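You operate a simulated robot arm through the tools that you are given. There is no shell and no other tool.

The job below is to be done with a simulated robot arm. You get a single attempt, and the scene is never put back.

Task
Set one popper on the patch of the red strap and lay it in the grey tray.
Fine: strap on the die, slide in, one press of the lever with the hand clear of the ram, slide out.

Only the result counts: the job must be done as asked and must still hold three seconds after the hand-in. Knocking over, shifting, dropping, spilling or breaking anything else fails it.

Robot
A 7-joint arm with a two-finger parallel gripper, fixed in place. Base frame: the origin is at the foot of the arm, x ahead of it, y to its left, z up; the work surface is at about z = 0. Lengths are in m, angles in degrees, forces in N, time in s.
With the tool pointing down near the work surface it reaches from about 0.22 to 0.58 m from the base axis. Its first joint turns from -66.0 to 66.0 degrees. Payload 2.5 kg.
The TCP is the grasp point between the finger pads, 0.023 m short of the fingertips. In the tool frame z runs along the fingers and y along their closing line. The gripper opens to 0.094 m. The fingers are 0.038 m wide and 0.01 m thick; the gripper's body (0.054 by 0.096 m) begins 0.039 m behind the TCP.
Orientation is told as [roll, pitch, yaw] about the base's x, y, z axes, in that order, counted from this pose: with the fingers straight down and closing along the base's y, the tool's x points along the base's -x, its y along +y and its z along -z.

Tools
- The arm moves only by the tool jog_arm. Its argument "moves" is a list of rows, each an object of numbers (a shift or turn left out is 0, a gripper value left out holds the last): "dx", "dy", "dz": the shift along the tool's x, y, z in m; "rx", "ry", "rz": the turn, a rotation vector about the tool's x, y, z in degrees; "claw": the closure, from 0 (fully open) to 1 (shut). In form: [{"dx": .., "dy": .., "dz": .., "rx": .., "ry": .., "rz": .., "claw": ..}, ...]. A call has 1 to 20 rows; each row shifts and turns the commanded pose from where the row before left it, along the tool's axes as they then stand. Each row takes 0.2 s and may step no farther than 0.05 m and 8.6 degrees from the row before; otherwise, or with a gripper value out of range, the whole call is refused. A pose out of reach is approached as far as the arm can. The call stops where the force on the tool passes 50 N (or 10 N more than at its start, if that is more) or the arm is blocked; 0.2 s more then pass. Each finger travels about 0.108 m/s and halts on what it meets, pressing with about 25 N; the grip force reading is that of the motor and also rises with nothing between the fingers. The clock runs only during rows and for 0.2 s after the last one: add rows that do not move to give the fingers time. It gives the time, the measured TCP pose, the force on the tool (base axes), the opening and the grip force at its end, in the units of the frame above (readings bear some noise), with the torque about the TCP (base axes, N m) and any sound that the robot's microphone picked up.
- Cameras (640 x 400 px; columns grow to the right, rows downward): "scene" is fixed at [0.0996, -0.3922, 0.5622]; the picture's right is [0.95, -0.31, 0.00], its down [-0.13, -0.39, -0.91] and it looks along [0.29, 0.87, -0.41] (base axes); focal length 306 px, centre (320, 200). "wrist" rides on the gripper at [0.086, 0.016, -0.075] in the tool frame; the picture's right is [-0.18, 0.98, 0.00], its down [-0.58, -0.11, -0.81] and it looks along [-0.79, -0.15, 0.59] (tool axes); focal length 243 px, centre (320, 200). There is no depth. A picture from a camera that has moved, and an enlarged one, comes with that camera's place and axes in the base frame and with its lens.
- get_image(camera): a new picture of that camera. No time passes.
- enlarge(camera, box): a new picture of the part [left, top, right, bottom] of that camera's present view, enlarged. No time passes.
- finish_job(): hands the job in; it is judged then, once.

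Nothing tells you positions but the pictures and the camera data. Unless the task says otherwise, let go and move clear before handing in.

The tools are called after "Request:" as a command line: name --argument value ..., lists and objects as JSON in quotes. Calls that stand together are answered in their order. jog_arm: Moves the arm, as the interface text tells. Its arguments: {"type":"object","properties":{"moves":{"type":"array"}},"required":["moves"]} The other tools are called the same way: get_image (camera) takes a picture; enlarge (camera, box) takes an enlarged picture of a part of a camera's view; finish_job () hands the job in.

At the start:

```text
t: 0.0
position: [0.245, 0.2042, 0.3991]
orientation: [0.0, 0.1, 0.0]
ft_force: [0.0, 0.3, 0.2]
moment: [0.03, 0.0, 0.02]
gripper_width: 0.0937
grip_force: 0.0
```

scene: 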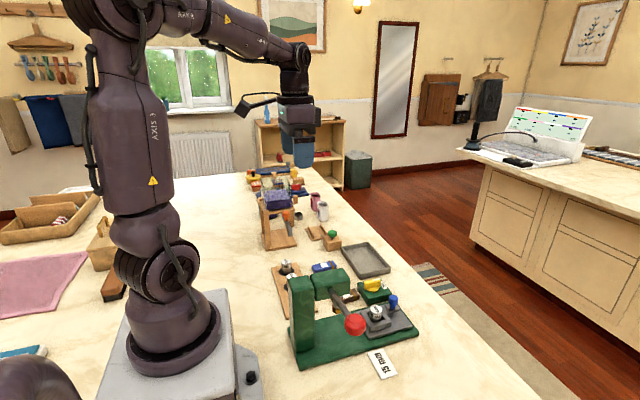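
wrist: 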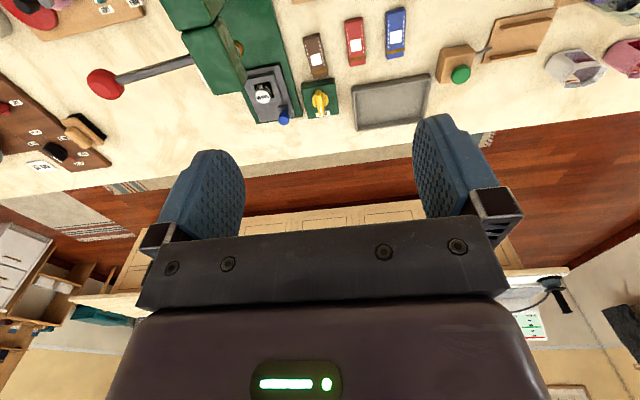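

I see a bench with a green lever press, three straps (brown, red, blue), a grey tray and various other items. I'll enlarge the views to study the press before I move anything.

Request:
enlarge --camera "scene" --box '[250, 230, 430, 380]'

Request:
enlarge --camera "wrist" --box '[60, 0, 440, 180]'

Request:
enlarge --camera "wrist" --box '[220, 0, 440, 135]'

Request:
enlarge --camera "wrist" --box '[0, 0, 200, 200]'

```text
2.67 times, centred on (340, 305) of scene
camera zoom: at [0.0996, -0.3922, 0.5622], right [0.95, -0.31, 0.0], down [-0.13, -0.39, -0.91], along [0.29, 0.87, -0.41], focal length 816 px, centre (267, -80)
```

zoom: 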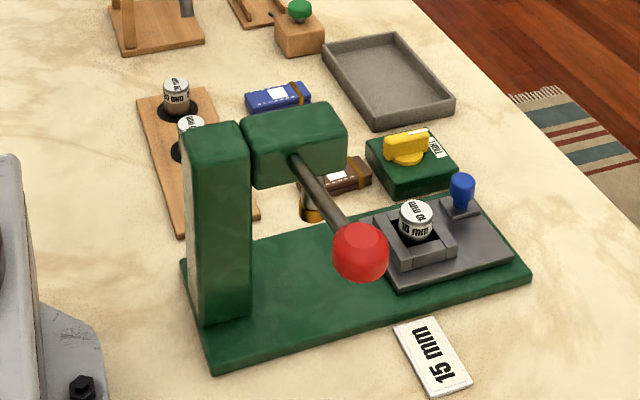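

```text
1.68 times, centred on (250, 90) of wrist
camera zoom: at [0.1594, 0.2203, 0.4745], right [0.18, 0.98, 0.0], down [0.58, -0.11, 0.81], along [0.79, -0.15, -0.59], focal length 409 px, centre (438, 385)
```

zoom: 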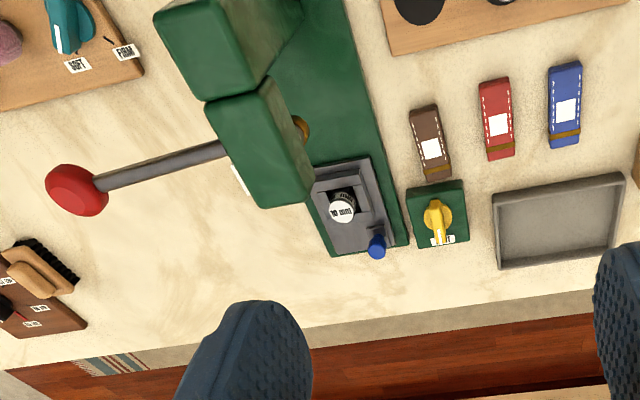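

```text
2.91 times, centred on (330, 68) of wrist
camera zoom: at [0.1594, 0.2203, 0.4745], right [0.18, 0.98, 0.0], down [0.58, -0.11, 0.81], along [0.79, -0.15, -0.59], focal length 706 px, centre (291, 586)
```

zoom: 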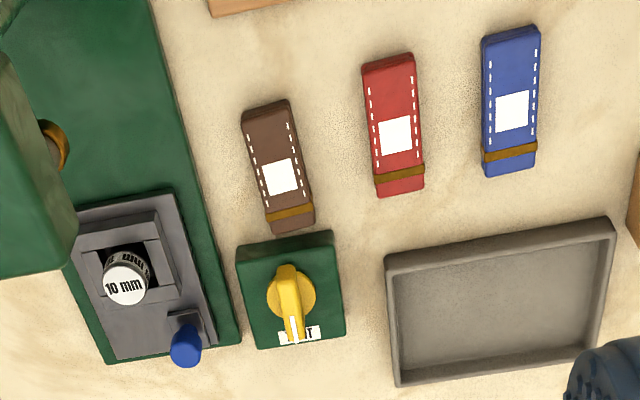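

```text
2.00 times, centred on (100, 100) of wrist
camera zoom: at [0.1594, 0.2203, 0.4745], right [0.18, 0.98, 0.0], down [0.58, -0.11, 0.81], along [0.79, -0.15, -0.59], focal length 485 px, centre (760, 400)
```

zoom: 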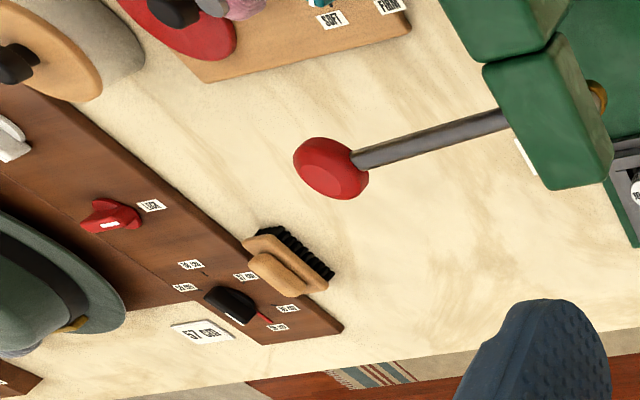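

The press has a 10 mm die fitted, and a card beside it reads "15 mm". There is also a board of other dies and a yellow selector knob. I'll zoom in on those before moving.

Request:
enlarge --camera "scene" --box '[262, 250, 342, 300]'

Request:
enlarge --camera "scene" --box '[345, 265, 425, 315]'

Request:
enlarge --camera "wrist" --box '[240, 60, 350, 130]'

Request:
enlarge --camera "scene" --box '[230, 160, 350, 250]'

Request:
enlarge --camera "scene" --box '[0, 180, 140, 400]'

```text
8.00 times, centred on (302, 275) of scene
camera zoom: at [0.0996, -0.3922, 0.5622], right [0.95, -0.31, 0.0], down [-0.13, -0.39, -0.91], along [0.29, 0.87, -0.41], focal length 2448 px, centre (464, -400)
```

zoom: 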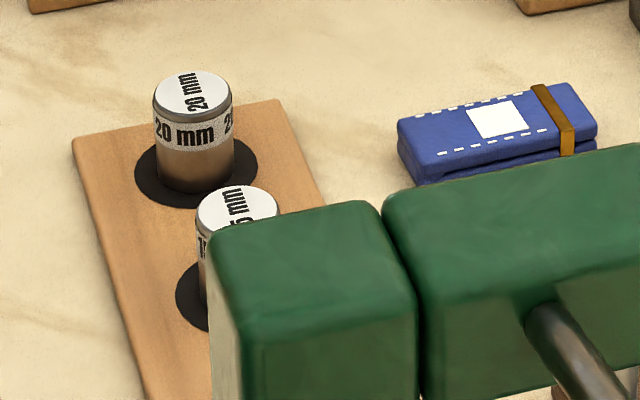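

```text
8.00 times, centred on (385, 290) of scene
camera zoom: at [0.0996, -0.3922, 0.5622], right [0.95, -0.31, 0.0], down [-0.13, -0.39, -0.91], along [0.29, 0.87, -0.41], focal length 2448 px, centre (-200, -520)
```

zoom: 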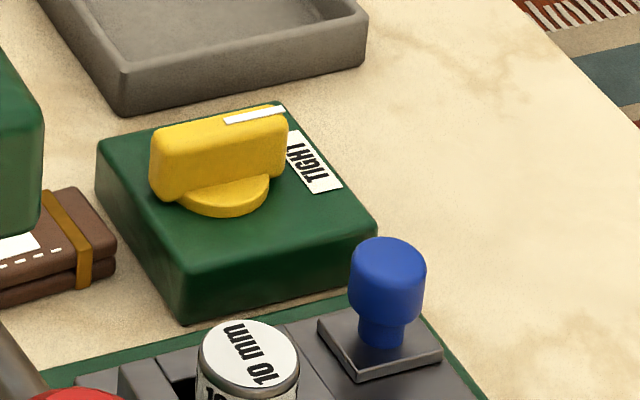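

```text
5.71 times, centred on (295, 95) of wrist
camera zoom: at [0.1594, 0.2203, 0.4745], right [0.18, 0.98, 0.0], down [0.58, -0.11, 0.81], along [0.79, -0.15, -0.59], focal length 1386 px, centre (463, 800)
```

zoom: 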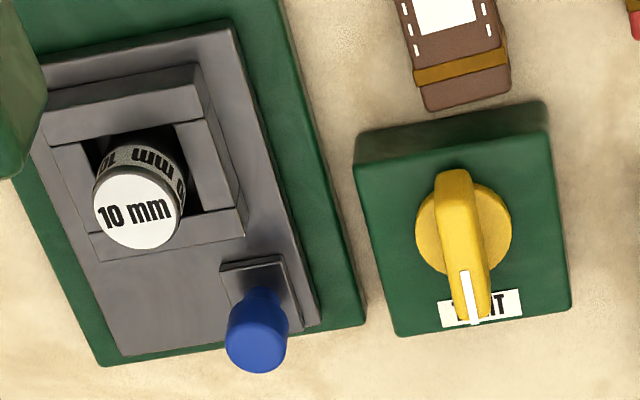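

```text
4.44 times, centred on (290, 205) of scene
camera zoom: at [0.0996, -0.3922, 0.5622], right [0.95, -0.31, 0.0], down [-0.13, -0.39, -0.91], along [0.29, 0.87, -0.41], focal length 1360 px, centre (453, 178)
```

zoom: 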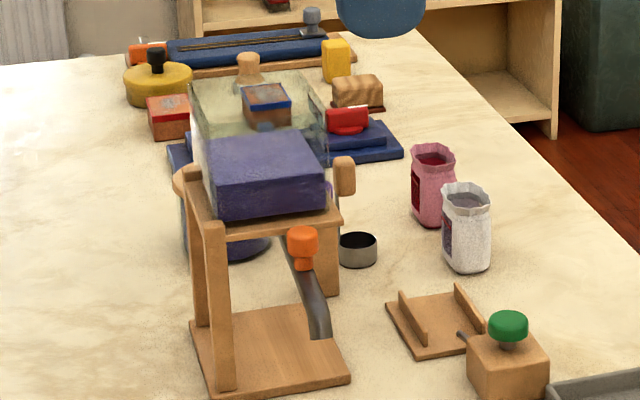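

```text
1.82 times, centred on (70, 290) of scene
camera zoom: at [0.0996, -0.3922, 0.5622], right [0.95, -0.31, 0.0], down [-0.13, -0.39, -0.91], along [0.29, 0.87, -0.41], focal length 556 px, centre (774, 36)
```

zoom: 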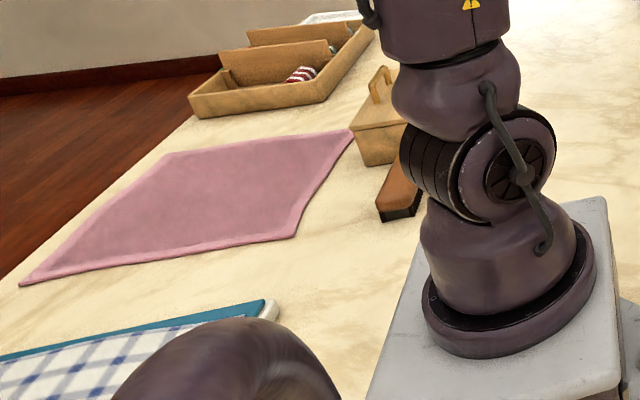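

The board holds the 20 mm and 15 mm dies. The 10 mm die is in the slide, and the yellow knob points at "TIGHT". I'll bring the wrist camera closer to read the labels and see the press geometry.

Request:
jog_arm --moves '[{"dx": -0.03, "dz": 0.03}, {"dx": -0.03, "dz": 0.03}, {"dx": 0, "dz": 0.03}]'

Request:
get_image --camera "wrist"

Request:
get_image --camera "scene"

```text
t: 0.8
position: [0.3051, 0.2016, 0.3089]
orientation: [0.0, 0.0, 0.0]
ft_force: [0.1, 0.5, 0.0]
moment: [-0.01, 0.03, -0.03]
gripper_width: 0.094
grip_force: 0.1
```

```text
taken
camera wrist: at [0.2183, 0.2182, 0.3848], right [0.18, 0.98, 0.0], down [0.58, -0.11, 0.81], along [0.79, -0.15, -0.59], focal length 243 px, centre (320, 200)
```

wrist: 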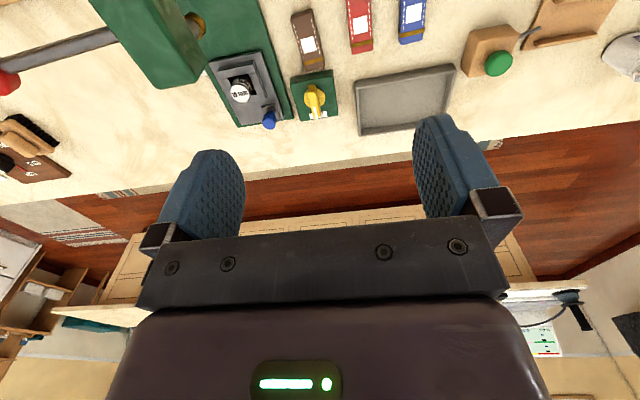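

```text
taken
```

scene: 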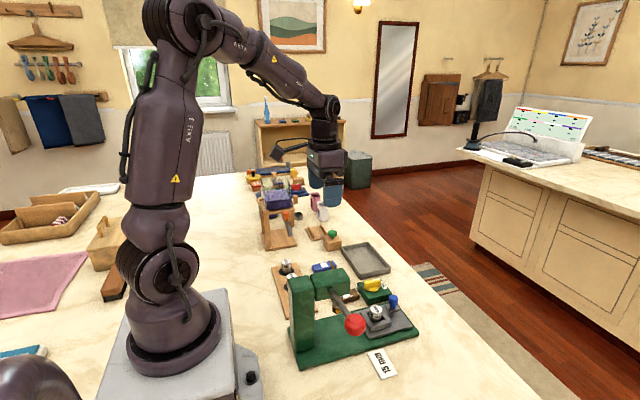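

The camera looks too far ahead, so I'll pitch the tool to look down at the press area.

Request:
jog_arm --moves '[{"ry": 8.5, "dy": -0.02}, {"ry": 8.5, "dy": -0.02}, {"ry": 8.5}, {"ry": 8.5}, {}]'

Request:
get_image --camera "wrist"

```text
t: 2.0
position: [0.3056, 0.1638, 0.3092]
orientation: [0.0, 34.0, 0.1]
ft_force: [0.4, 0.5, -0.9]
moment: [0.01, 0.03, 0.02]
gripper_width: 0.0942
grip_force: 0.0
```

```text
taken
camera wrist: at [0.2752, 0.1796, 0.4209], right [0.15, 0.98, -0.1], down [0.93, -0.11, 0.34], along [0.32, -0.15, -0.93], focal length 243 px, centre (320, 200)
```

wrist: 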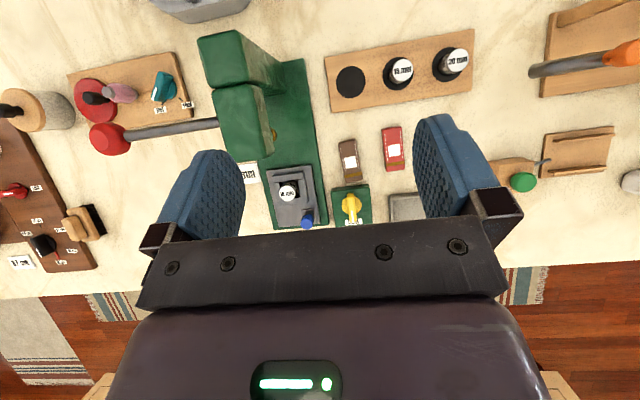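

Request:
enlarge --camera "wrist" --box '[190, 10, 350, 110]'

Request:
enlarge --camera "wrist" --box '[225, 125, 385, 235]'

Request:
enlarge --camera "wrist" --box '[310, 25, 490, 135]'

Request:
enlarge --camera "wrist" --box '[60, 40, 240, 180]'

```text
4.00 times, centred on (270, 60) of wrist
camera zoom: at [0.2752, 0.1796, 0.4209], right [0.15, 0.98, -0.1], down [0.93, -0.11, 0.34], along [0.32, -0.15, -0.93], focal length 970 px, centre (520, 760)
```

zoom: 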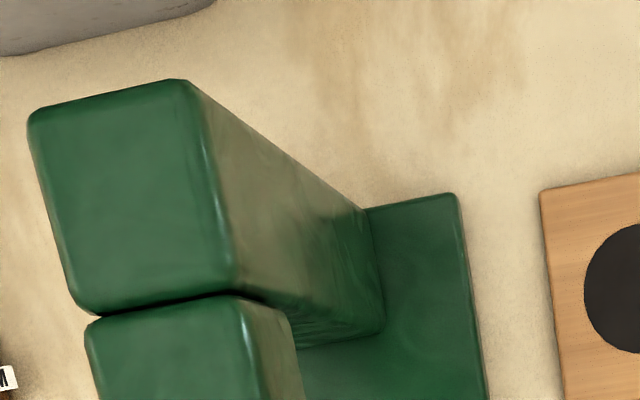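

```text
3.64 times, centred on (305, 180) of wrist
camera zoom: at [0.2752, 0.1796, 0.4209], right [0.15, 0.98, -0.1], down [0.93, -0.11, 0.34], along [0.32, -0.15, -0.93], focal length 882 px, centre (374, 273)
```

zoom: 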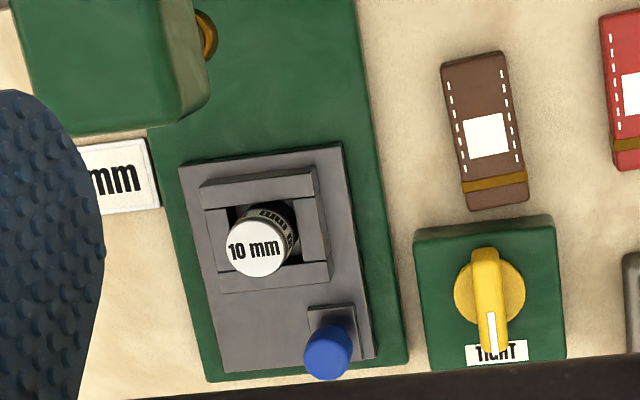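

```text
3.56 times, centred on (400, 80) of wrist
camera zoom: at [0.2752, 0.1796, 0.4209], right [0.15, 0.98, -0.1], down [0.93, -0.11, 0.34], along [0.32, -0.15, -0.93], focal length 863 px, centre (36, 627)
```

zoom: 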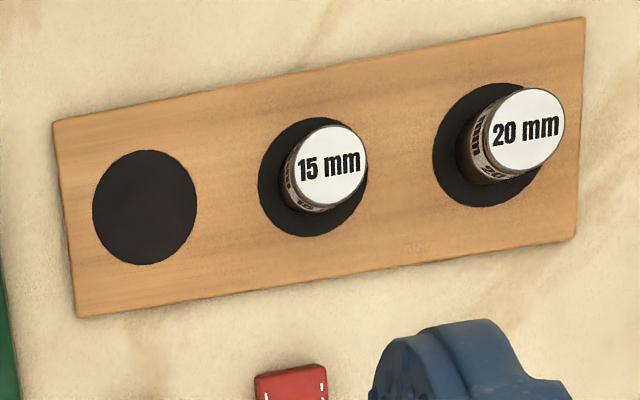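

```text
2.86 times, centred on (150, 110) of wrist
camera zoom: at [0.2752, 0.1796, 0.4209], right [0.15, 0.98, -0.1], down [0.93, -0.11, 0.34], along [0.32, -0.15, -0.93], focal length 693 px, centre (806, 457)
```

zoom: 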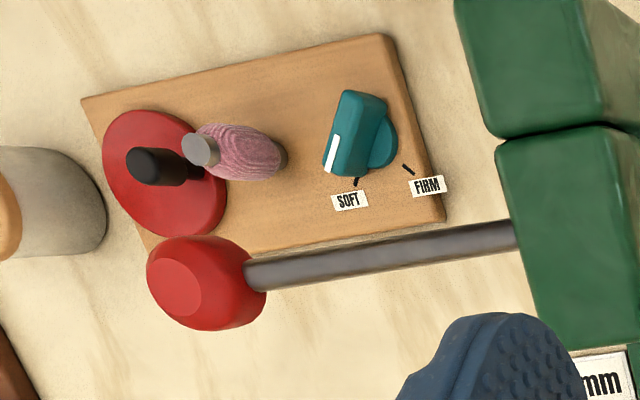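

The knob's only label is TIGHT, so I take it to be the die's clamp. The 15 mm die is at about (0.236, 0.259), and the empty slot in the board is at about (0.235, 0.191). I'll move the camera closer to the slide and knob.

Request:
jog_arm --moves '[{"dx": -0.035, "dz": 0.013, "dy": -0.004}, {"dx": -0.035, "dz": 0.013, "dy": -0.004}, {"dx": -0.034, "dz": 0.012, "dy": -0.004}, {"ry": 5}, {}]'

Request:
get_image --camera "wrist"

Request:
enlarge --camera "wrist" --box '[200, 70, 380, 210]'

Request:
get_image --camera "scene"

```text
t: 3.2
position: [0.3708, 0.152, 0.2203]
orientation: [-0.1, 39.0, 0.0]
ft_force: [0.1, -0.5, 0.3]
moment: [0.03, -0.01, 0.01]
gripper_width: 0.094
grip_force: 0.1
```

```text
taken
camera wrist: at [0.3507, 0.168, 0.3321], right [0.14, 0.98, -0.12], down [0.96, -0.11, 0.26], along [0.24, -0.15, -0.96], focal length 243 px, centre (320, 200)
```

wrist: 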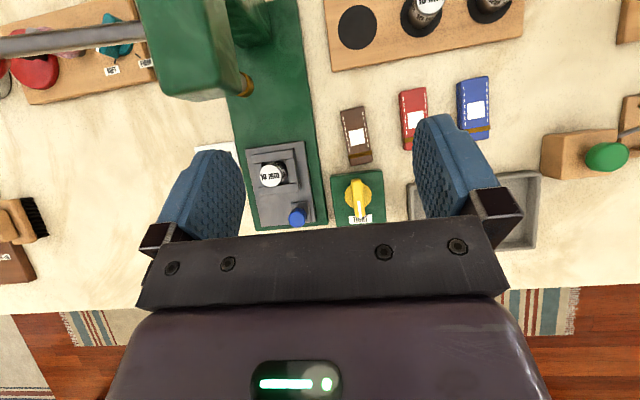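

```text
2.86 times, centred on (290, 140) of wrist
camera zoom: at [0.3507, 0.168, 0.3321], right [0.14, 0.98, -0.12], down [0.96, -0.11, 0.26], along [0.24, -0.15, -0.96], focal length 693 px, centre (406, 371)
```

zoom: 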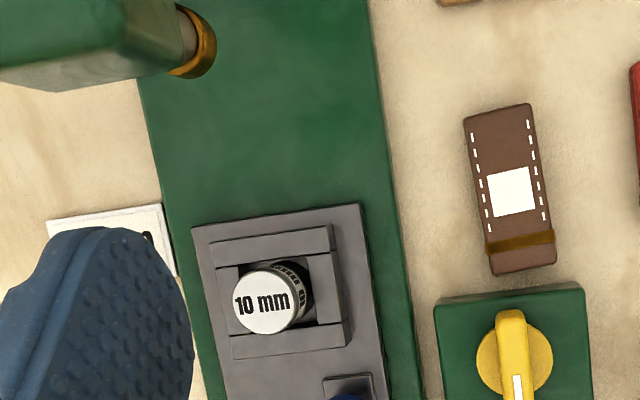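

```text
taken
```

scene: 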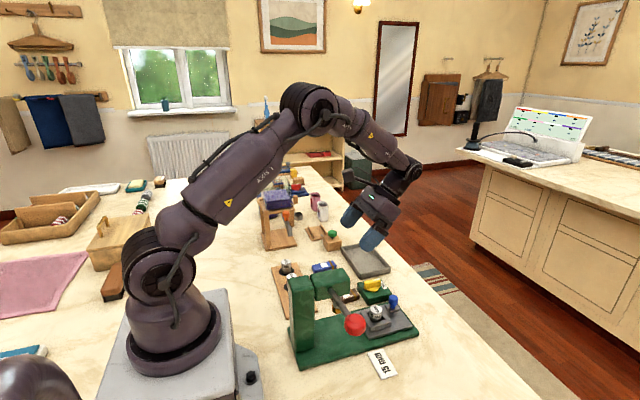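

The die stands in a square pocket at about (0.385, 0.070). The peg is at about (0.444, 0.093) and the knob at about (0.427, 0.171). I'll straighten the tool and hover over the knob to refine its position.

Request:
jog_arm --moves '[{"ry": -8, "dy": 0.005}, {"ry": -8, "dy": 0.005}, {"ry": -8, "dy": 0.005}, {"ry": -8, "dy": 0.004}, {"ry": -7}, {"dx": -0.028, "dz": 0.03}, {"dx": -0.028, "dz": 0.03}, {"dz": 0.025}, {}]'

Request:
get_image --camera "wrist"

Request:
enlarge --camera "wrist" --box '[230, 0, 410, 120]'

Request:
enlarge --camera "scene" --box '[260, 180, 440, 320]'

```text
t: 5.2
position: [0.4248, 0.1716, 0.1333]
orientation: [-0.1, 0.0, 0.0]
ft_force: [-0.8, -0.6, 0.2]
moment: [0.0, 0.02, -0.05]
gripper_width: 0.0941
grip_force: 0.0
```

```text
taken
camera wrist: at [0.3389, 0.188, 0.2091], right [0.18, 0.98, 0.0], down [0.58, -0.11, 0.81], along [0.79, -0.15, -0.59], focal length 243 px, centre (320, 200)
```

wrist: 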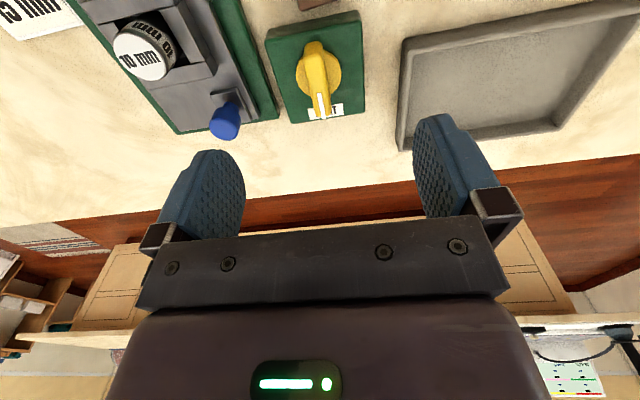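

```text
3.33 times, centred on (320, 60) of wrist
camera zoom: at [0.3389, 0.188, 0.2091], right [0.18, 0.98, 0.0], down [0.58, -0.11, 0.81], along [0.79, -0.15, -0.59], focal length 809 px, centre (320, 667)
```

zoom: 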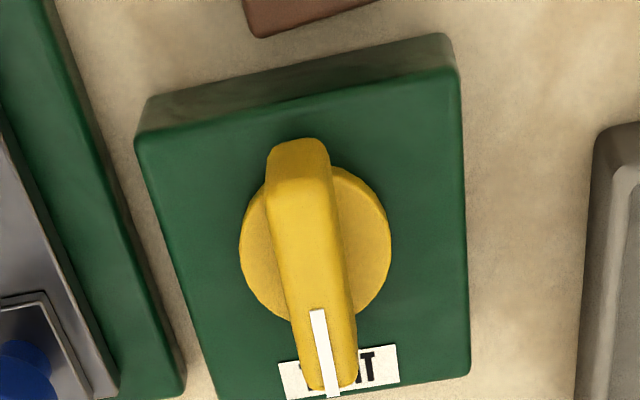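

```text
2.86 times, centred on (350, 250) of scene
camera zoom: at [0.0996, -0.3922, 0.5622], right [0.95, -0.31, 0.0], down [-0.13, -0.39, -0.91], along [0.29, 0.87, -0.41], focal length 874 px, centre (234, 57)
```

zoom: 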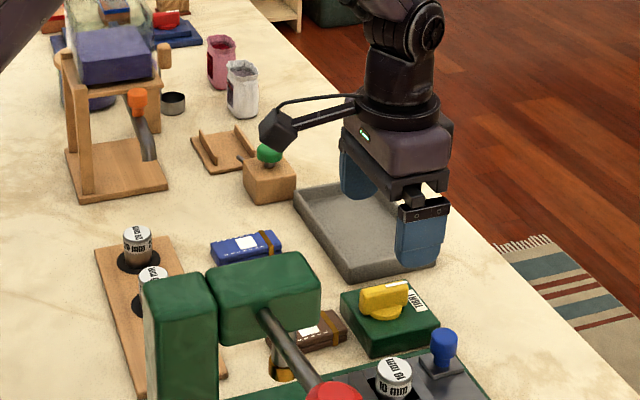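

The TCP is already on the knob axis, with the bar running along x and its top at about z = 0.045. I'll part-close the fingers, descend and grip the bar.

Request:
jog_arm --moves '[{"claw": 0.5}, {"claw": 0.5}, {"dz": 0.03}, {"dz": 0.03}, {"dz": 0.011}, {}]'

Request:
get_image --camera "wrist"

Request:
enlarge --camera "scene" --box '[330, 230, 430, 320]'

```text
t: 6.6
position: [0.4258, 0.1698, 0.0642]
orientation: [0.0, 0.0, 0.0]
ft_force: [0.5, -0.3, -0.1]
moment: [0.0, 0.0, 0.03]
gripper_width: 0.0472
grip_force: 0.1
```

```text
taken
camera wrist: at [0.3398, 0.1864, 0.1389], right [0.18, 0.98, 0.0], down [0.58, -0.11, 0.81], along [0.79, -0.15, -0.59], focal length 243 px, centre (320, 200)
```

wrist: 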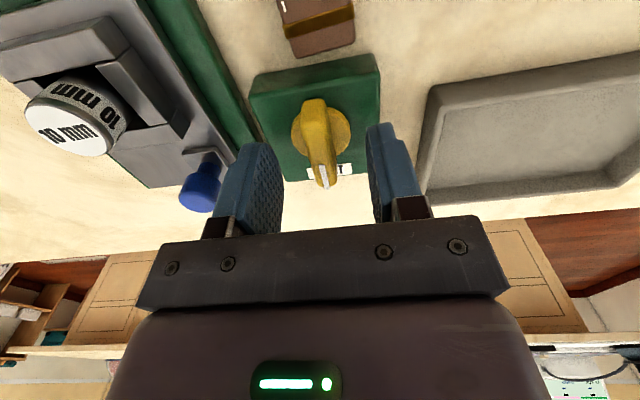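

```text
4.44 times, centred on (380, 275) of scene
camera zoom: at [0.0996, -0.3922, 0.5622], right [0.95, -0.31, 0.0], down [-0.13, -0.39, -0.91], along [0.29, 0.87, -0.41], focal length 1360 px, centre (53, -133)
```

zoom: 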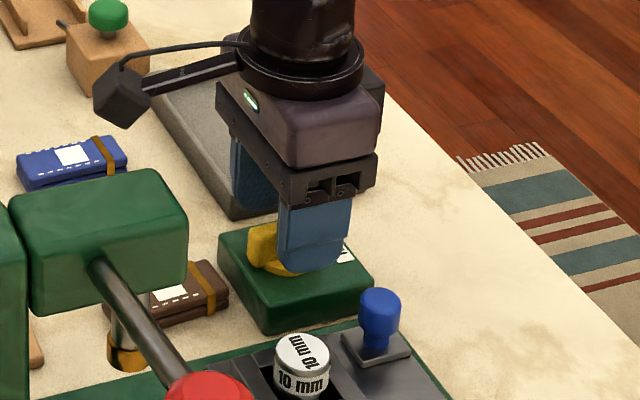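

The fingers straddle the bar. I'll go slightly lower and close.

Request:
jog_arm --moves '[{"dz": 0.002}, {"claw": 1.0}, {"claw": 1.0}, {"claw": 1.0}, {"claw": 1.0}]'

Request:
enlarge --camera "wrist" --box '[220, 20, 420, 240]'

Request:
enlarge --camera "scene" --box '[330, 230, 430, 320]'

```text
t: 7.8
position: [0.4264, 0.169, 0.0619]
orientation: [0.0, -0.1, 0.0]
ft_force: [1.6, -0.5, -1.0]
moment: [-0.01, 0.24, -0.01]
gripper_width: 0.0132
grip_force: 44.5
```

```text
1.82 times, centred on (320, 130) of wrist
camera zoom: at [0.3398, 0.1865, 0.1366], right [0.18, 0.98, 0.0], down [0.58, -0.11, 0.81], along [0.79, -0.15, -0.59], focal length 441 px, centre (320, 327)
```

zoom: 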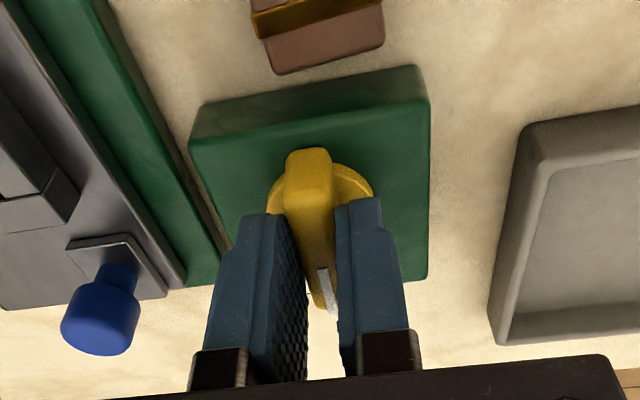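

```text
4.44 times, centred on (380, 275) of scene
camera zoom: at [0.0996, -0.3922, 0.5622], right [0.95, -0.31, 0.0], down [-0.13, -0.39, -0.91], along [0.29, 0.87, -0.41], focal length 1360 px, centre (53, -133)
```

zoom: 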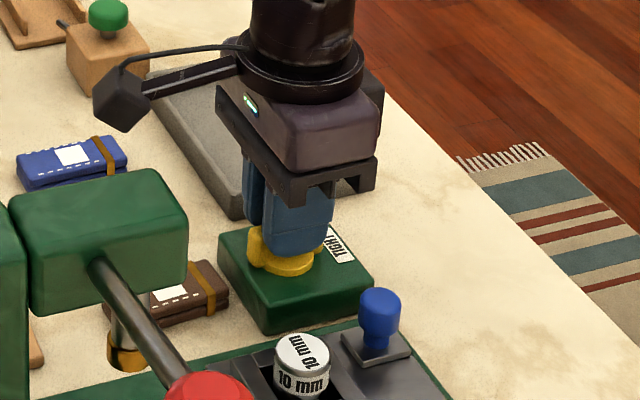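

The knob is gripped at 13 mm. I'll try a small counter-clockwise turn and watch the torque.

Request:
jog_arm --moves '[{"rz": -4}, {"rz": -4}, {}]'

Request:
enlarge --camera "wrist" --box '[220, 20, 420, 240]'

```text
t: 8.6
position: [0.427, 0.1694, 0.0622]
orientation: [0.0, 0.2, 8.0]
ft_force: [-9.2, -6.0, 4.1]
moment: [0.14, -1.21, 0.03]
gripper_width: 0.0126
grip_force: 44.7
```

```text
1.82 times, centred on (320, 130) of wrist
camera zoom: at [0.3385, 0.1741, 0.1367], right [0.04, 1.0, 0.0], down [0.59, -0.02, 0.81], along [0.8, -0.04, -0.59], focal length 441 px, centre (320, 327)
```

zoom: 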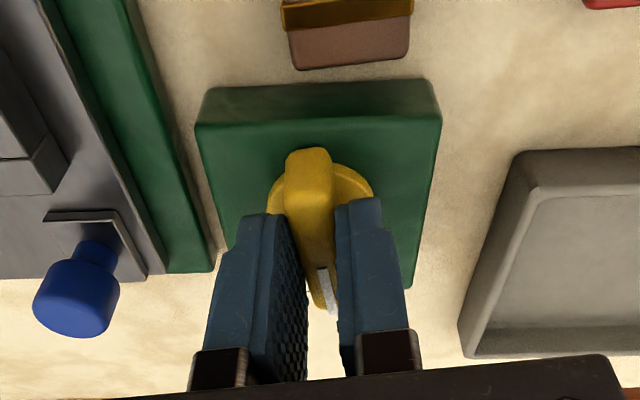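

The knob turns with almost no torque. I'll continue counter-clockwise in steps.

Request:
jog_arm --moves '[{"rz": -6}, {"rz": -6}, {"rz": -6}, {"rz": -6}, {}]'

Request:
enlarge --camera "wrist" --box '[120, 0, 520, 240]'

```text
t: 9.8
position: [0.4268, 0.1691, 0.0614]
orientation: [0.0, 0.2, 32.2]
ft_force: [-17.6, -17.7, 10.0]
moment: [0.14, -0.4, 0.01]
gripper_width: 0.0127
grip_force: 44.8
```

```text
1.60 times, centred on (320, 120) of wrist
camera zoom: at [0.3451, 0.1375, 0.1369], right [-0.37, 0.93, 0.0], down [0.55, 0.22, 0.8], along [0.75, 0.29, -0.59], focal length 388 px, centre (320, 328)
```

zoom: 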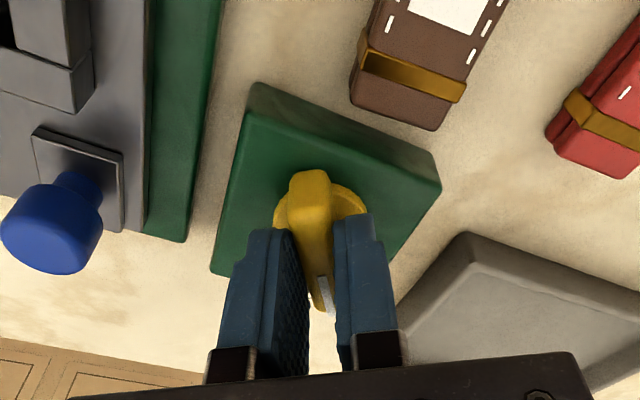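

Lateral force is building because the grip is slightly off the knob's axis. I'll nudge to relieve it and see.

Request:
jog_arm --moves '[{"dx": 0.0015}, {}]'

```text
t: 10.4
position: [0.4253, 0.1695, 0.0622]
orientation: [0.0, 0.0, 32.0]
ft_force: [3.5, -9.0, -5.3]
moment: [-0.94, 1.25, 0.02]
gripper_width: 0.0129
grip_force: 44.7
```

Request:
jog_arm --moves '[{"rz": -6, "dy": -0.0005}, {"rz": -6}, {}]'

Request:
enlarge --camera "scene" --box '[330, 230, 430, 320]'

```text
t: 11.2
position: [0.4262, 0.1696, 0.062]
orientation: [-0.1, -0.1, 44.1]
ft_force: [7.5, -10.7, -10.4]
moment: [0.23, -0.5, 0.04]
gripper_width: 0.0128
grip_force: 45.0
```

```text
4.44 times, centred on (380, 275) of scene
camera zoom: at [0.0997, -0.3921, 0.5622], right [0.95, -0.31, 0.0], down [-0.13, -0.39, -0.91], along [0.29, 0.87, -0.41], focal length 1360 px, centre (53, -133)
```

zoom: 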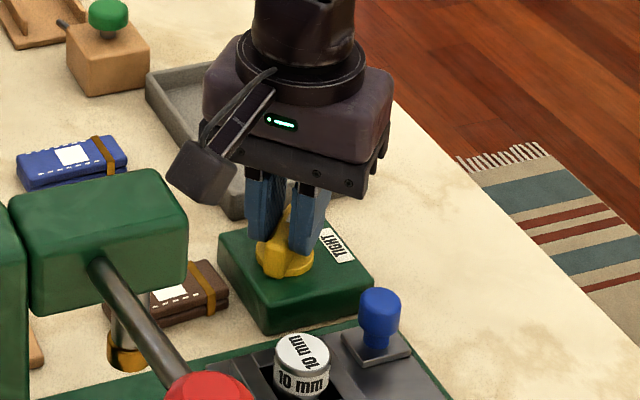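

Request:
jog_arm --moves '[{"rz": -6, "dy": -0.0004}, {"rz": -6}, {"rz": -6}, {}]'

Request:
enlarge --camera "wrist" --box '[120, 0, 520, 240]'

```text
t: 12.2
position: [0.4277, 0.1681, 0.0619]
orientation: [0.0, -0.1, 62.1]
ft_force: [21.3, -6.4, -27.1]
moment: [0.6, -0.59, 0.0]
gripper_width: 0.0129
grip_force: 44.4
```

```text
1.60 times, centred on (320, 120) of wrist
camera zoom: at [0.3723, 0.1001, 0.1365], right [-0.78, 0.62, 0.0], down [0.37, 0.46, 0.81], along [0.5, 0.63, -0.59], focal length 388 px, centre (320, 328)
```

zoom: 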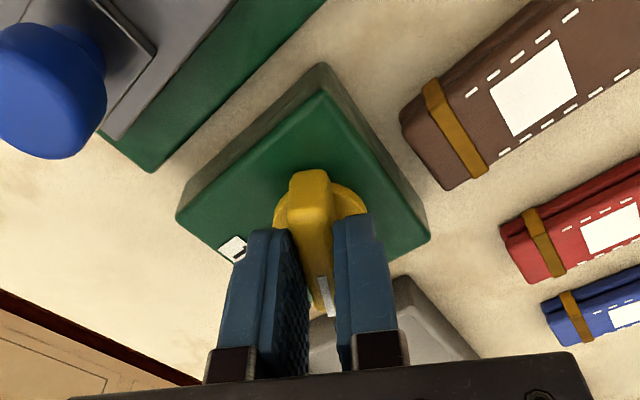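

The knob has turned 62° with little torque, but side and vertical forces have built up from the misaligned grip. I'll release it and look at where it stays.

Request:
jog_arm --moves '[{"claw": 0.7}, {"claw": 0.6}, {"claw": 0.6}, {}]'

Request:
enlarge --camera "wrist" --box '[120, 0, 520, 240]'

Request:
enlarge --camera "scene" --box '[330, 230, 430, 320]'

```text
t: 13.2
position: [0.4264, 0.1698, 0.0622]
orientation: [0.1, 0.0, 61.9]
ft_force: [-0.5, -0.3, 0.7]
moment: [-0.02, 0.0, 0.0]
gripper_width: 0.0375
grip_force: 0.1
```

```text
1.60 times, centred on (320, 120) of wrist
camera zoom: at [0.3714, 0.1008, 0.1368], right [-0.78, 0.62, 0.0], down [0.37, 0.46, 0.81], along [0.5, 0.63, -0.59], focal length 388 px, centre (320, 328)
```

zoom: 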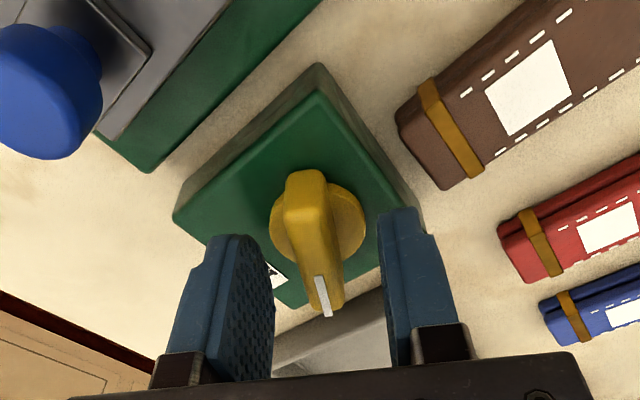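

```text
4.44 times, centred on (380, 275) of scene
camera zoom: at [0.0996, -0.3922, 0.5622], right [0.95, -0.31, 0.0], down [-0.13, -0.39, -0.91], along [0.29, 0.87, -0.41], focal length 1360 px, centre (53, -133)
```

zoom: 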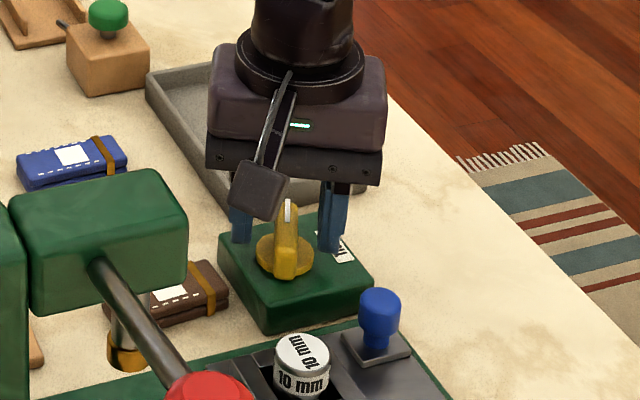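

The knob stays put when released. I'll recentre, regrip and turn further toward 90° to be clearly loose.

Request:
jog_arm --moves '[{"dy": -0.0022}, {"claw": 1.0}, {"claw": 1.0}, {"claw": 1.0}, {}]'

Request:
jog_arm --moves '[{"rz": -6}, {"rz": -6}, {}]'

```text
t: 14.4
position: [0.4267, 0.1697, 0.0623]
orientation: [0.2, 0.0, 62.1]
ft_force: [-8.4, 1.2, 7.8]
moment: [-0.02, 0.16, -0.01]
gripper_width: 0.0128
grip_force: 44.9
```

```text
t: 15.2
position: [0.4284, 0.1688, 0.0628]
orientation: [0.0, 0.0, 74.2]
ft_force: [-11.4, 2.3, 13.9]
moment: [-0.93, 0.49, 0.01]
gripper_width: 0.0127
grip_force: 45.4
```

Request:
jog_arm --moves '[{"rz": -6}, {"rz": -6}, {"rz": -4}, {}]'

Request:
enlarge --camera "scene" --box '[330, 230, 430, 320]'

```text
t: 16.2
position: [0.4281, 0.1694, 0.0625]
orientation: [0.0, 0.0, 90.2]
ft_force: [-15.3, 1.3, 20.3]
moment: [-0.71, 0.25, -0.03]
gripper_width: 0.0129
grip_force: 45.2
```

```text
4.44 times, centred on (380, 275) of scene
camera zoom: at [0.0995, -0.3922, 0.5622], right [0.95, -0.31, 0.0], down [-0.13, -0.39, -0.91], along [0.29, 0.87, -0.41], focal length 1360 px, centre (53, -133)
```

zoom: 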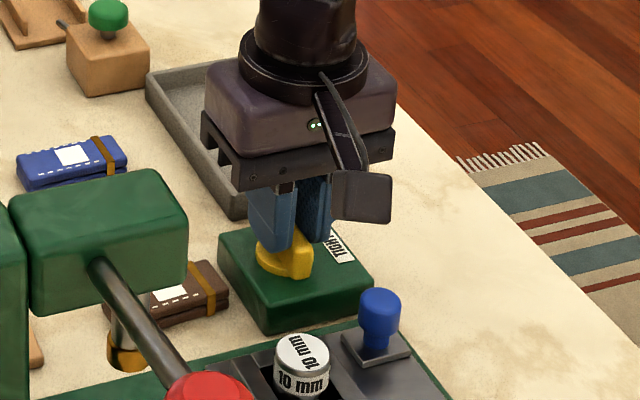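

The knob is at 90°, off TIGHT. I'll release it, rise, and keep yawing toward 180° so the camera faces the press from the far side.

Request:
jog_arm --moves '[{"claw": 0.7}, {"claw": 0.5}, {"claw": 0.4}, {"dz": -0.04}, {"dz": -0.04}, {"dz": -0.04}, {"rz": -8}, {"rz": -8}, {"rz": -8}, {"rz": -8}, {"rz": -8}, {"rz": -8}, {"rz": -8}, {"rz": -8}, {"rz": -8}, {"rz": -8}, {"rz": -8}, {}]'

Request:
get_image --camera "wrist"

Request:
get_image --camera "scene"

```text
t: 20.0
position: [0.4281, 0.168, 0.182]
orientation: [0.0, 0.0, 178.1]
ft_force: [0.1, 0.1, 0.0]
moment: [-0.01, 0.02, 0.03]
gripper_width: 0.0564
grip_force: 0.1
```

```text
taken
camera wrist: at [0.5139, 0.1494, 0.2565], right [-0.22, -0.98, 0.0], down [-0.58, 0.13, 0.81], along [-0.79, 0.17, -0.59], focal length 243 px, centre (320, 200)
```

wrist: 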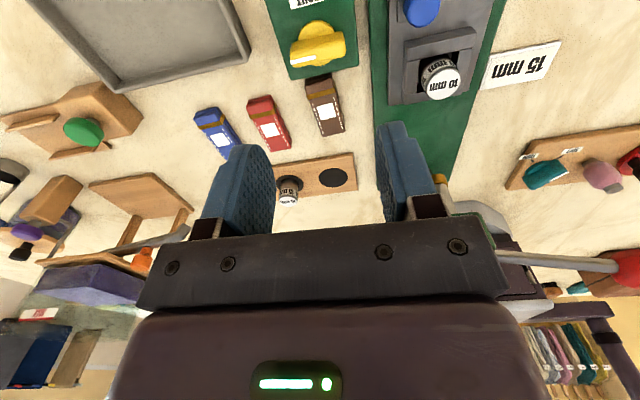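

```text
taken
```

scene: 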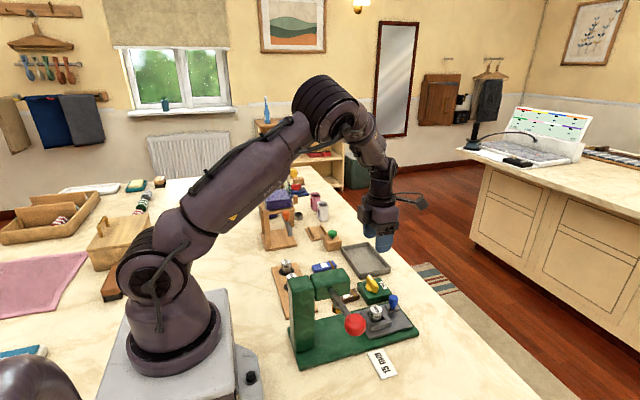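

Yaw 180° is reachable, which keeps the camera on the far side of the press head. I'll hover over the 10 mm die.

Request:
jog_arm --moves '[{"rz": -1.9, "dy": 0.03}, {"dx": -0.02, "dy": 0.035}, {"dx": -0.023, "dy": 0.033, "dz": 0.02}, {"dz": 0.03}, {}]'

Request:
get_image --camera "wrist"

Request:
enlarge --camera "wrist" --box '[230, 0, 410, 130]'

Request:
enlarge --camera "scene" --box '[260, 200, 440, 340]'

```text
t: 21.2
position: [0.3846, 0.0719, 0.13]
orientation: [0.0, 0.0, 179.8]
ft_force: [0.0, 0.1, 0.6]
moment: [0.0, -0.02, -0.02]
gripper_width: 0.0564
grip_force: 0.1
```

```text
taken
camera wrist: at [0.4706, 0.0552, 0.205], right [-0.19, -0.98, 0.0], down [-0.58, 0.11, 0.81], along [-0.79, 0.15, -0.59], focal length 243 px, centre (320, 200)
```

wrist: 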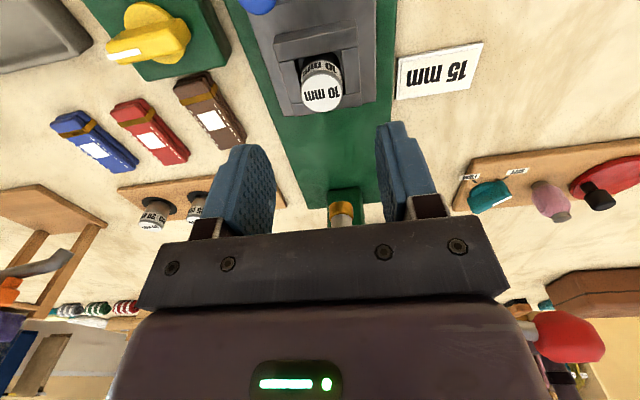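

```text
3.08 times, centred on (320, 65) of wrist
camera zoom: at [0.4706, 0.0552, 0.205], right [-0.19, -0.98, 0.0], down [-0.58, 0.11, 0.81], along [-0.79, 0.15, -0.59], focal length 746 px, centre (320, 615)
```

zoom: 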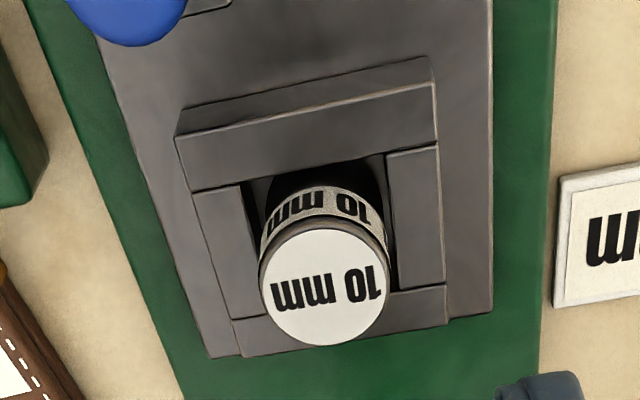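

```text
2.86 times, centred on (350, 270) of scene
camera zoom: at [0.0996, -0.3922, 0.5622], right [0.95, -0.31, 0.0], down [-0.13, -0.39, -0.91], along [0.29, 0.87, -0.41], focal length 874 px, centre (234, 0)
```

zoom: 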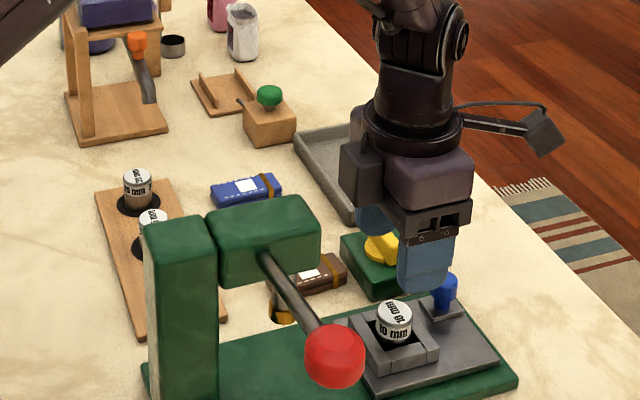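

From here the 10 mm die is at (0.3846, 0.0708), with its top at about 0.0535 and the frame top at about 0.034. I'll descend and grip it just above the frame.

Request:
jog_arm --moves '[{"dz": 0.03, "dy": 0.0012}, {"dz": 0.03}, {"dz": 0.0095}, {}, {"claw": 1.0}, {"claw": 1.0}, {"claw": 1.0}, {}]'

Request:
get_image --camera "wrist"

Request:
enlarge --camera "scene" --box '[320, 250, 440, 340]'

```text
t: 23.0
position: [0.3833, 0.0694, 0.062]
orientation: [0.1, 0.0, 179.9]
ft_force: [-0.8, -0.3, -0.2]
moment: [-0.01, -0.02, 0.0]
gripper_width: 0.0267
grip_force: 24.9
```

```text
taken
camera wrist: at [0.4703, 0.053, 0.1365], right [-0.19, -0.98, 0.0], down [-0.58, 0.11, 0.81], along [-0.79, 0.15, -0.59], focal length 243 px, centre (320, 200)
```

wrist: 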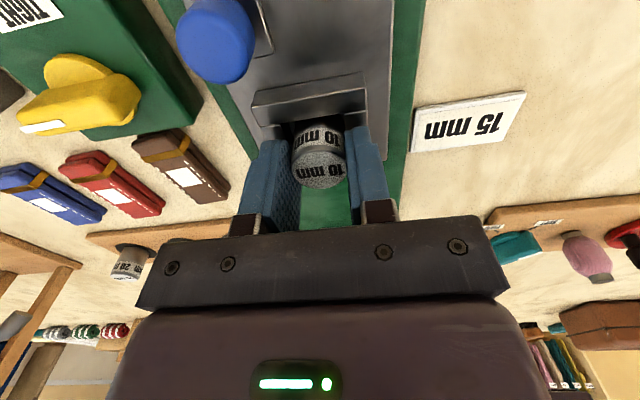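

```text
4.44 times, centred on (380, 295) of scene
camera zoom: at [0.0996, -0.3922, 0.5622], right [0.95, -0.31, 0.0], down [-0.13, -0.39, -0.91], along [0.29, 0.87, -0.41], focal length 1360 px, centre (53, -222)
```

zoom: 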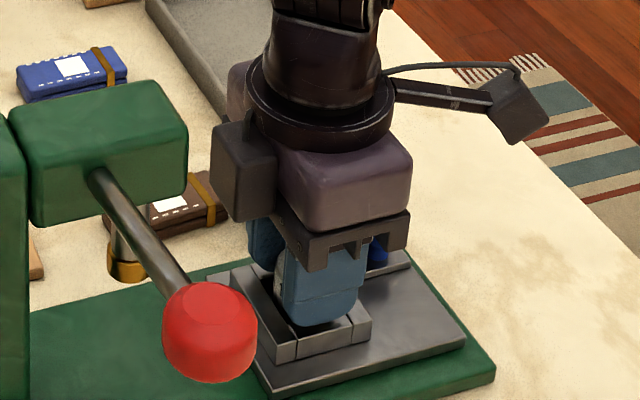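

The die is gripped (26.7 mm diameter). I'll lift gently and watch the force to confirm it is free.

Request:
jog_arm --moves '[{"dz": -0.004}, {"dz": -0.004}, {}]'

Request:
enlarge --camera "scene" --box '[320, 250, 440, 340]'

Request:
get_image --camera "wrist"

```text
t: 23.8
position: [0.3839, 0.0699, 0.0698]
orientation: [0.0, 0.1, 179.9]
ft_force: [-1.6, 0.1, -1.2]
moment: [-0.02, 0.01, -0.04]
gripper_width: 0.027
grip_force: 24.7
```

```text
4.44 times, centred on (380, 295) of scene
camera zoom: at [0.0996, -0.3922, 0.5622], right [0.95, -0.31, 0.0], down [-0.13, -0.39, -0.91], along [0.29, 0.87, -0.41], focal length 1360 px, centre (53, -222)
```

zoom: 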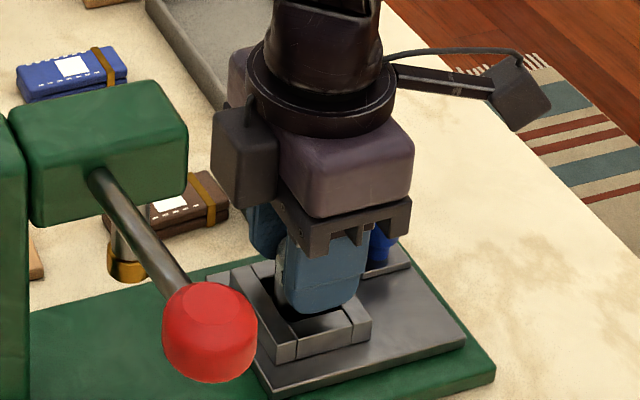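

```text
taken
camera wrist: at [0.4705, 0.0532, 0.1444], right [-0.19, -0.98, 0.0], down [-0.58, 0.11, 0.81], along [-0.79, 0.15, -0.59], focal length 243 px, centre (320, 200)
```

wrist: 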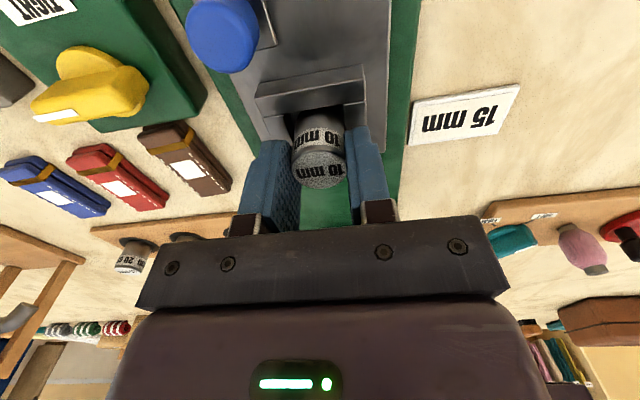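

The die lifts freely, so turning the knob did unclamp it. I'll lift it clear, go around the press head and hover over the empty slot on the board.

Request:
jog_arm --moves '[{"dz": -0.03}, {"dz": -0.03}, {"dz": -0.03}, {"dy": -0.04}, {"dy": -0.04}, {"dy": -0.041}, {"dx": -0.04}, {"dx": -0.04}, {"dx": -0.04}, {"dx": -0.029}, {}]'

Request:
get_image --camera "wrist"

Request:
get_image --camera "scene"

```text
t: 26.2
position: [0.2342, 0.1901, 0.1604]
orientation: [0.1, 0.0, 179.9]
ft_force: [0.7, -0.1, 0.1]
moment: [0.0, 0.0, -0.03]
gripper_width: 0.0
grip_force: 25.1
```

```text
taken
camera wrist: at [0.3208, 0.1741, 0.2346], right [-0.19, -0.98, 0.0], down [-0.58, 0.11, 0.81], along [-0.79, 0.15, -0.59], focal length 243 px, centre (320, 200)
```

wrist: 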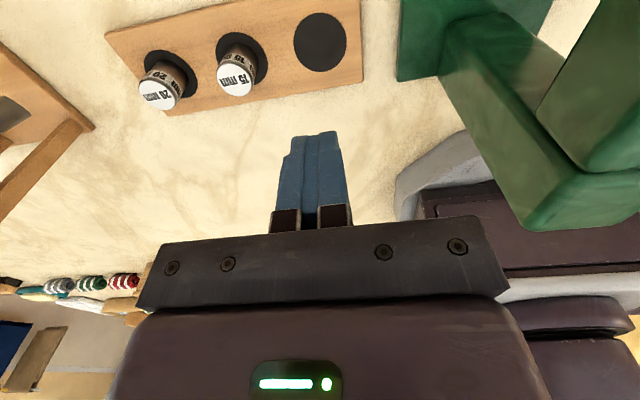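

```text
taken
```

scene: 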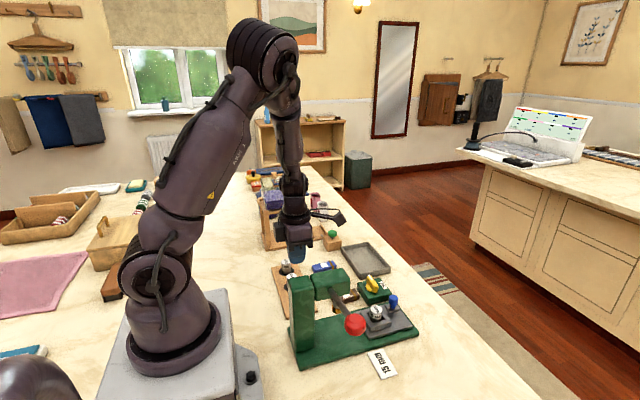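

The fingers are empty, so the die slipped out somewhere. I'll find where it is.

Request:
enlarge --camera "scene" --box '[320, 250, 440, 340]'

Request:
enlarge --camera "scene" --box '[250, 230, 430, 380]'

```text
4.44 times, centred on (380, 295) of scene
camera zoom: at [0.0996, -0.3922, 0.5622], right [0.95, -0.31, 0.0], down [-0.13, -0.39, -0.91], along [0.29, 0.87, -0.41], focal length 1360 px, centre (53, -222)
```

zoom: 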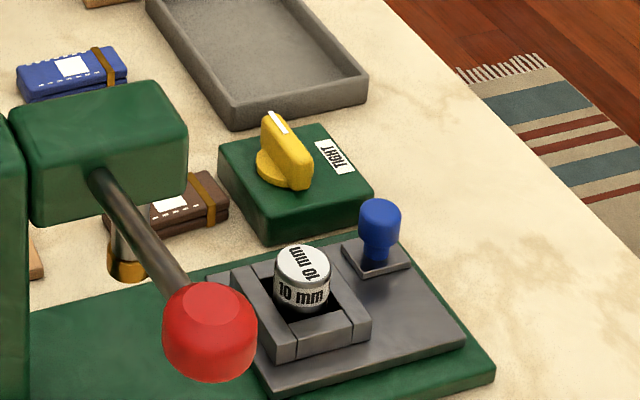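

```text
2.67 times, centred on (340, 305) of scene
camera zoom: at [0.0996, -0.3922, 0.5622], right [0.95, -0.31, 0.0], down [-0.13, -0.39, -0.91], along [0.29, 0.87, -0.41], focal length 816 px, centre (267, -80)
```

zoom: 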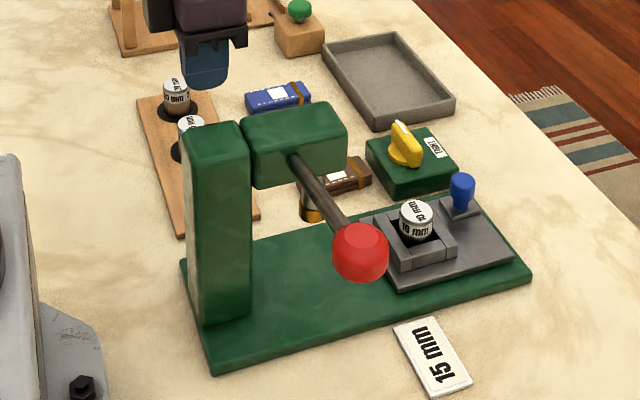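

The die is still in the pocket, so it slipped during the lift. I'll go back, grip it again slightly lower and lift slowly with checks.

Request:
jog_arm --moves '[{"dx": 0.05}, {"dx": 0.05}, {"dx": 0.05, "claw": 0.4}, {"dy": 0.04}, {"dy": 0.04}, {"dy": 0.04}, {"dz": 0.03}, {}]'

Request:
enlarge --camera "wrist" --box '[230, 0, 410, 130]'

```text
t: 28.0
position: [0.3842, 0.0706, 0.1298]
orientation: [0.0, 0.0, 180.0]
ft_force: [-0.3, -0.3, -0.2]
moment: [0.02, 0.03, 0.02]
gripper_width: 0.0564
grip_force: 0.0
```

```text
3.08 times, centred on (320, 65) of wrist
camera zoom: at [0.4714, 0.0549, 0.2044], right [-0.18, -0.98, 0.0], down [-0.58, 0.11, 0.81], along [-0.79, 0.15, -0.59], focal length 746 px, centre (320, 615)
```

zoom: 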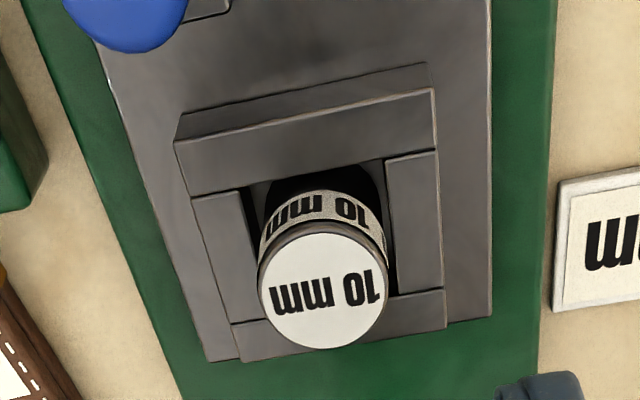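

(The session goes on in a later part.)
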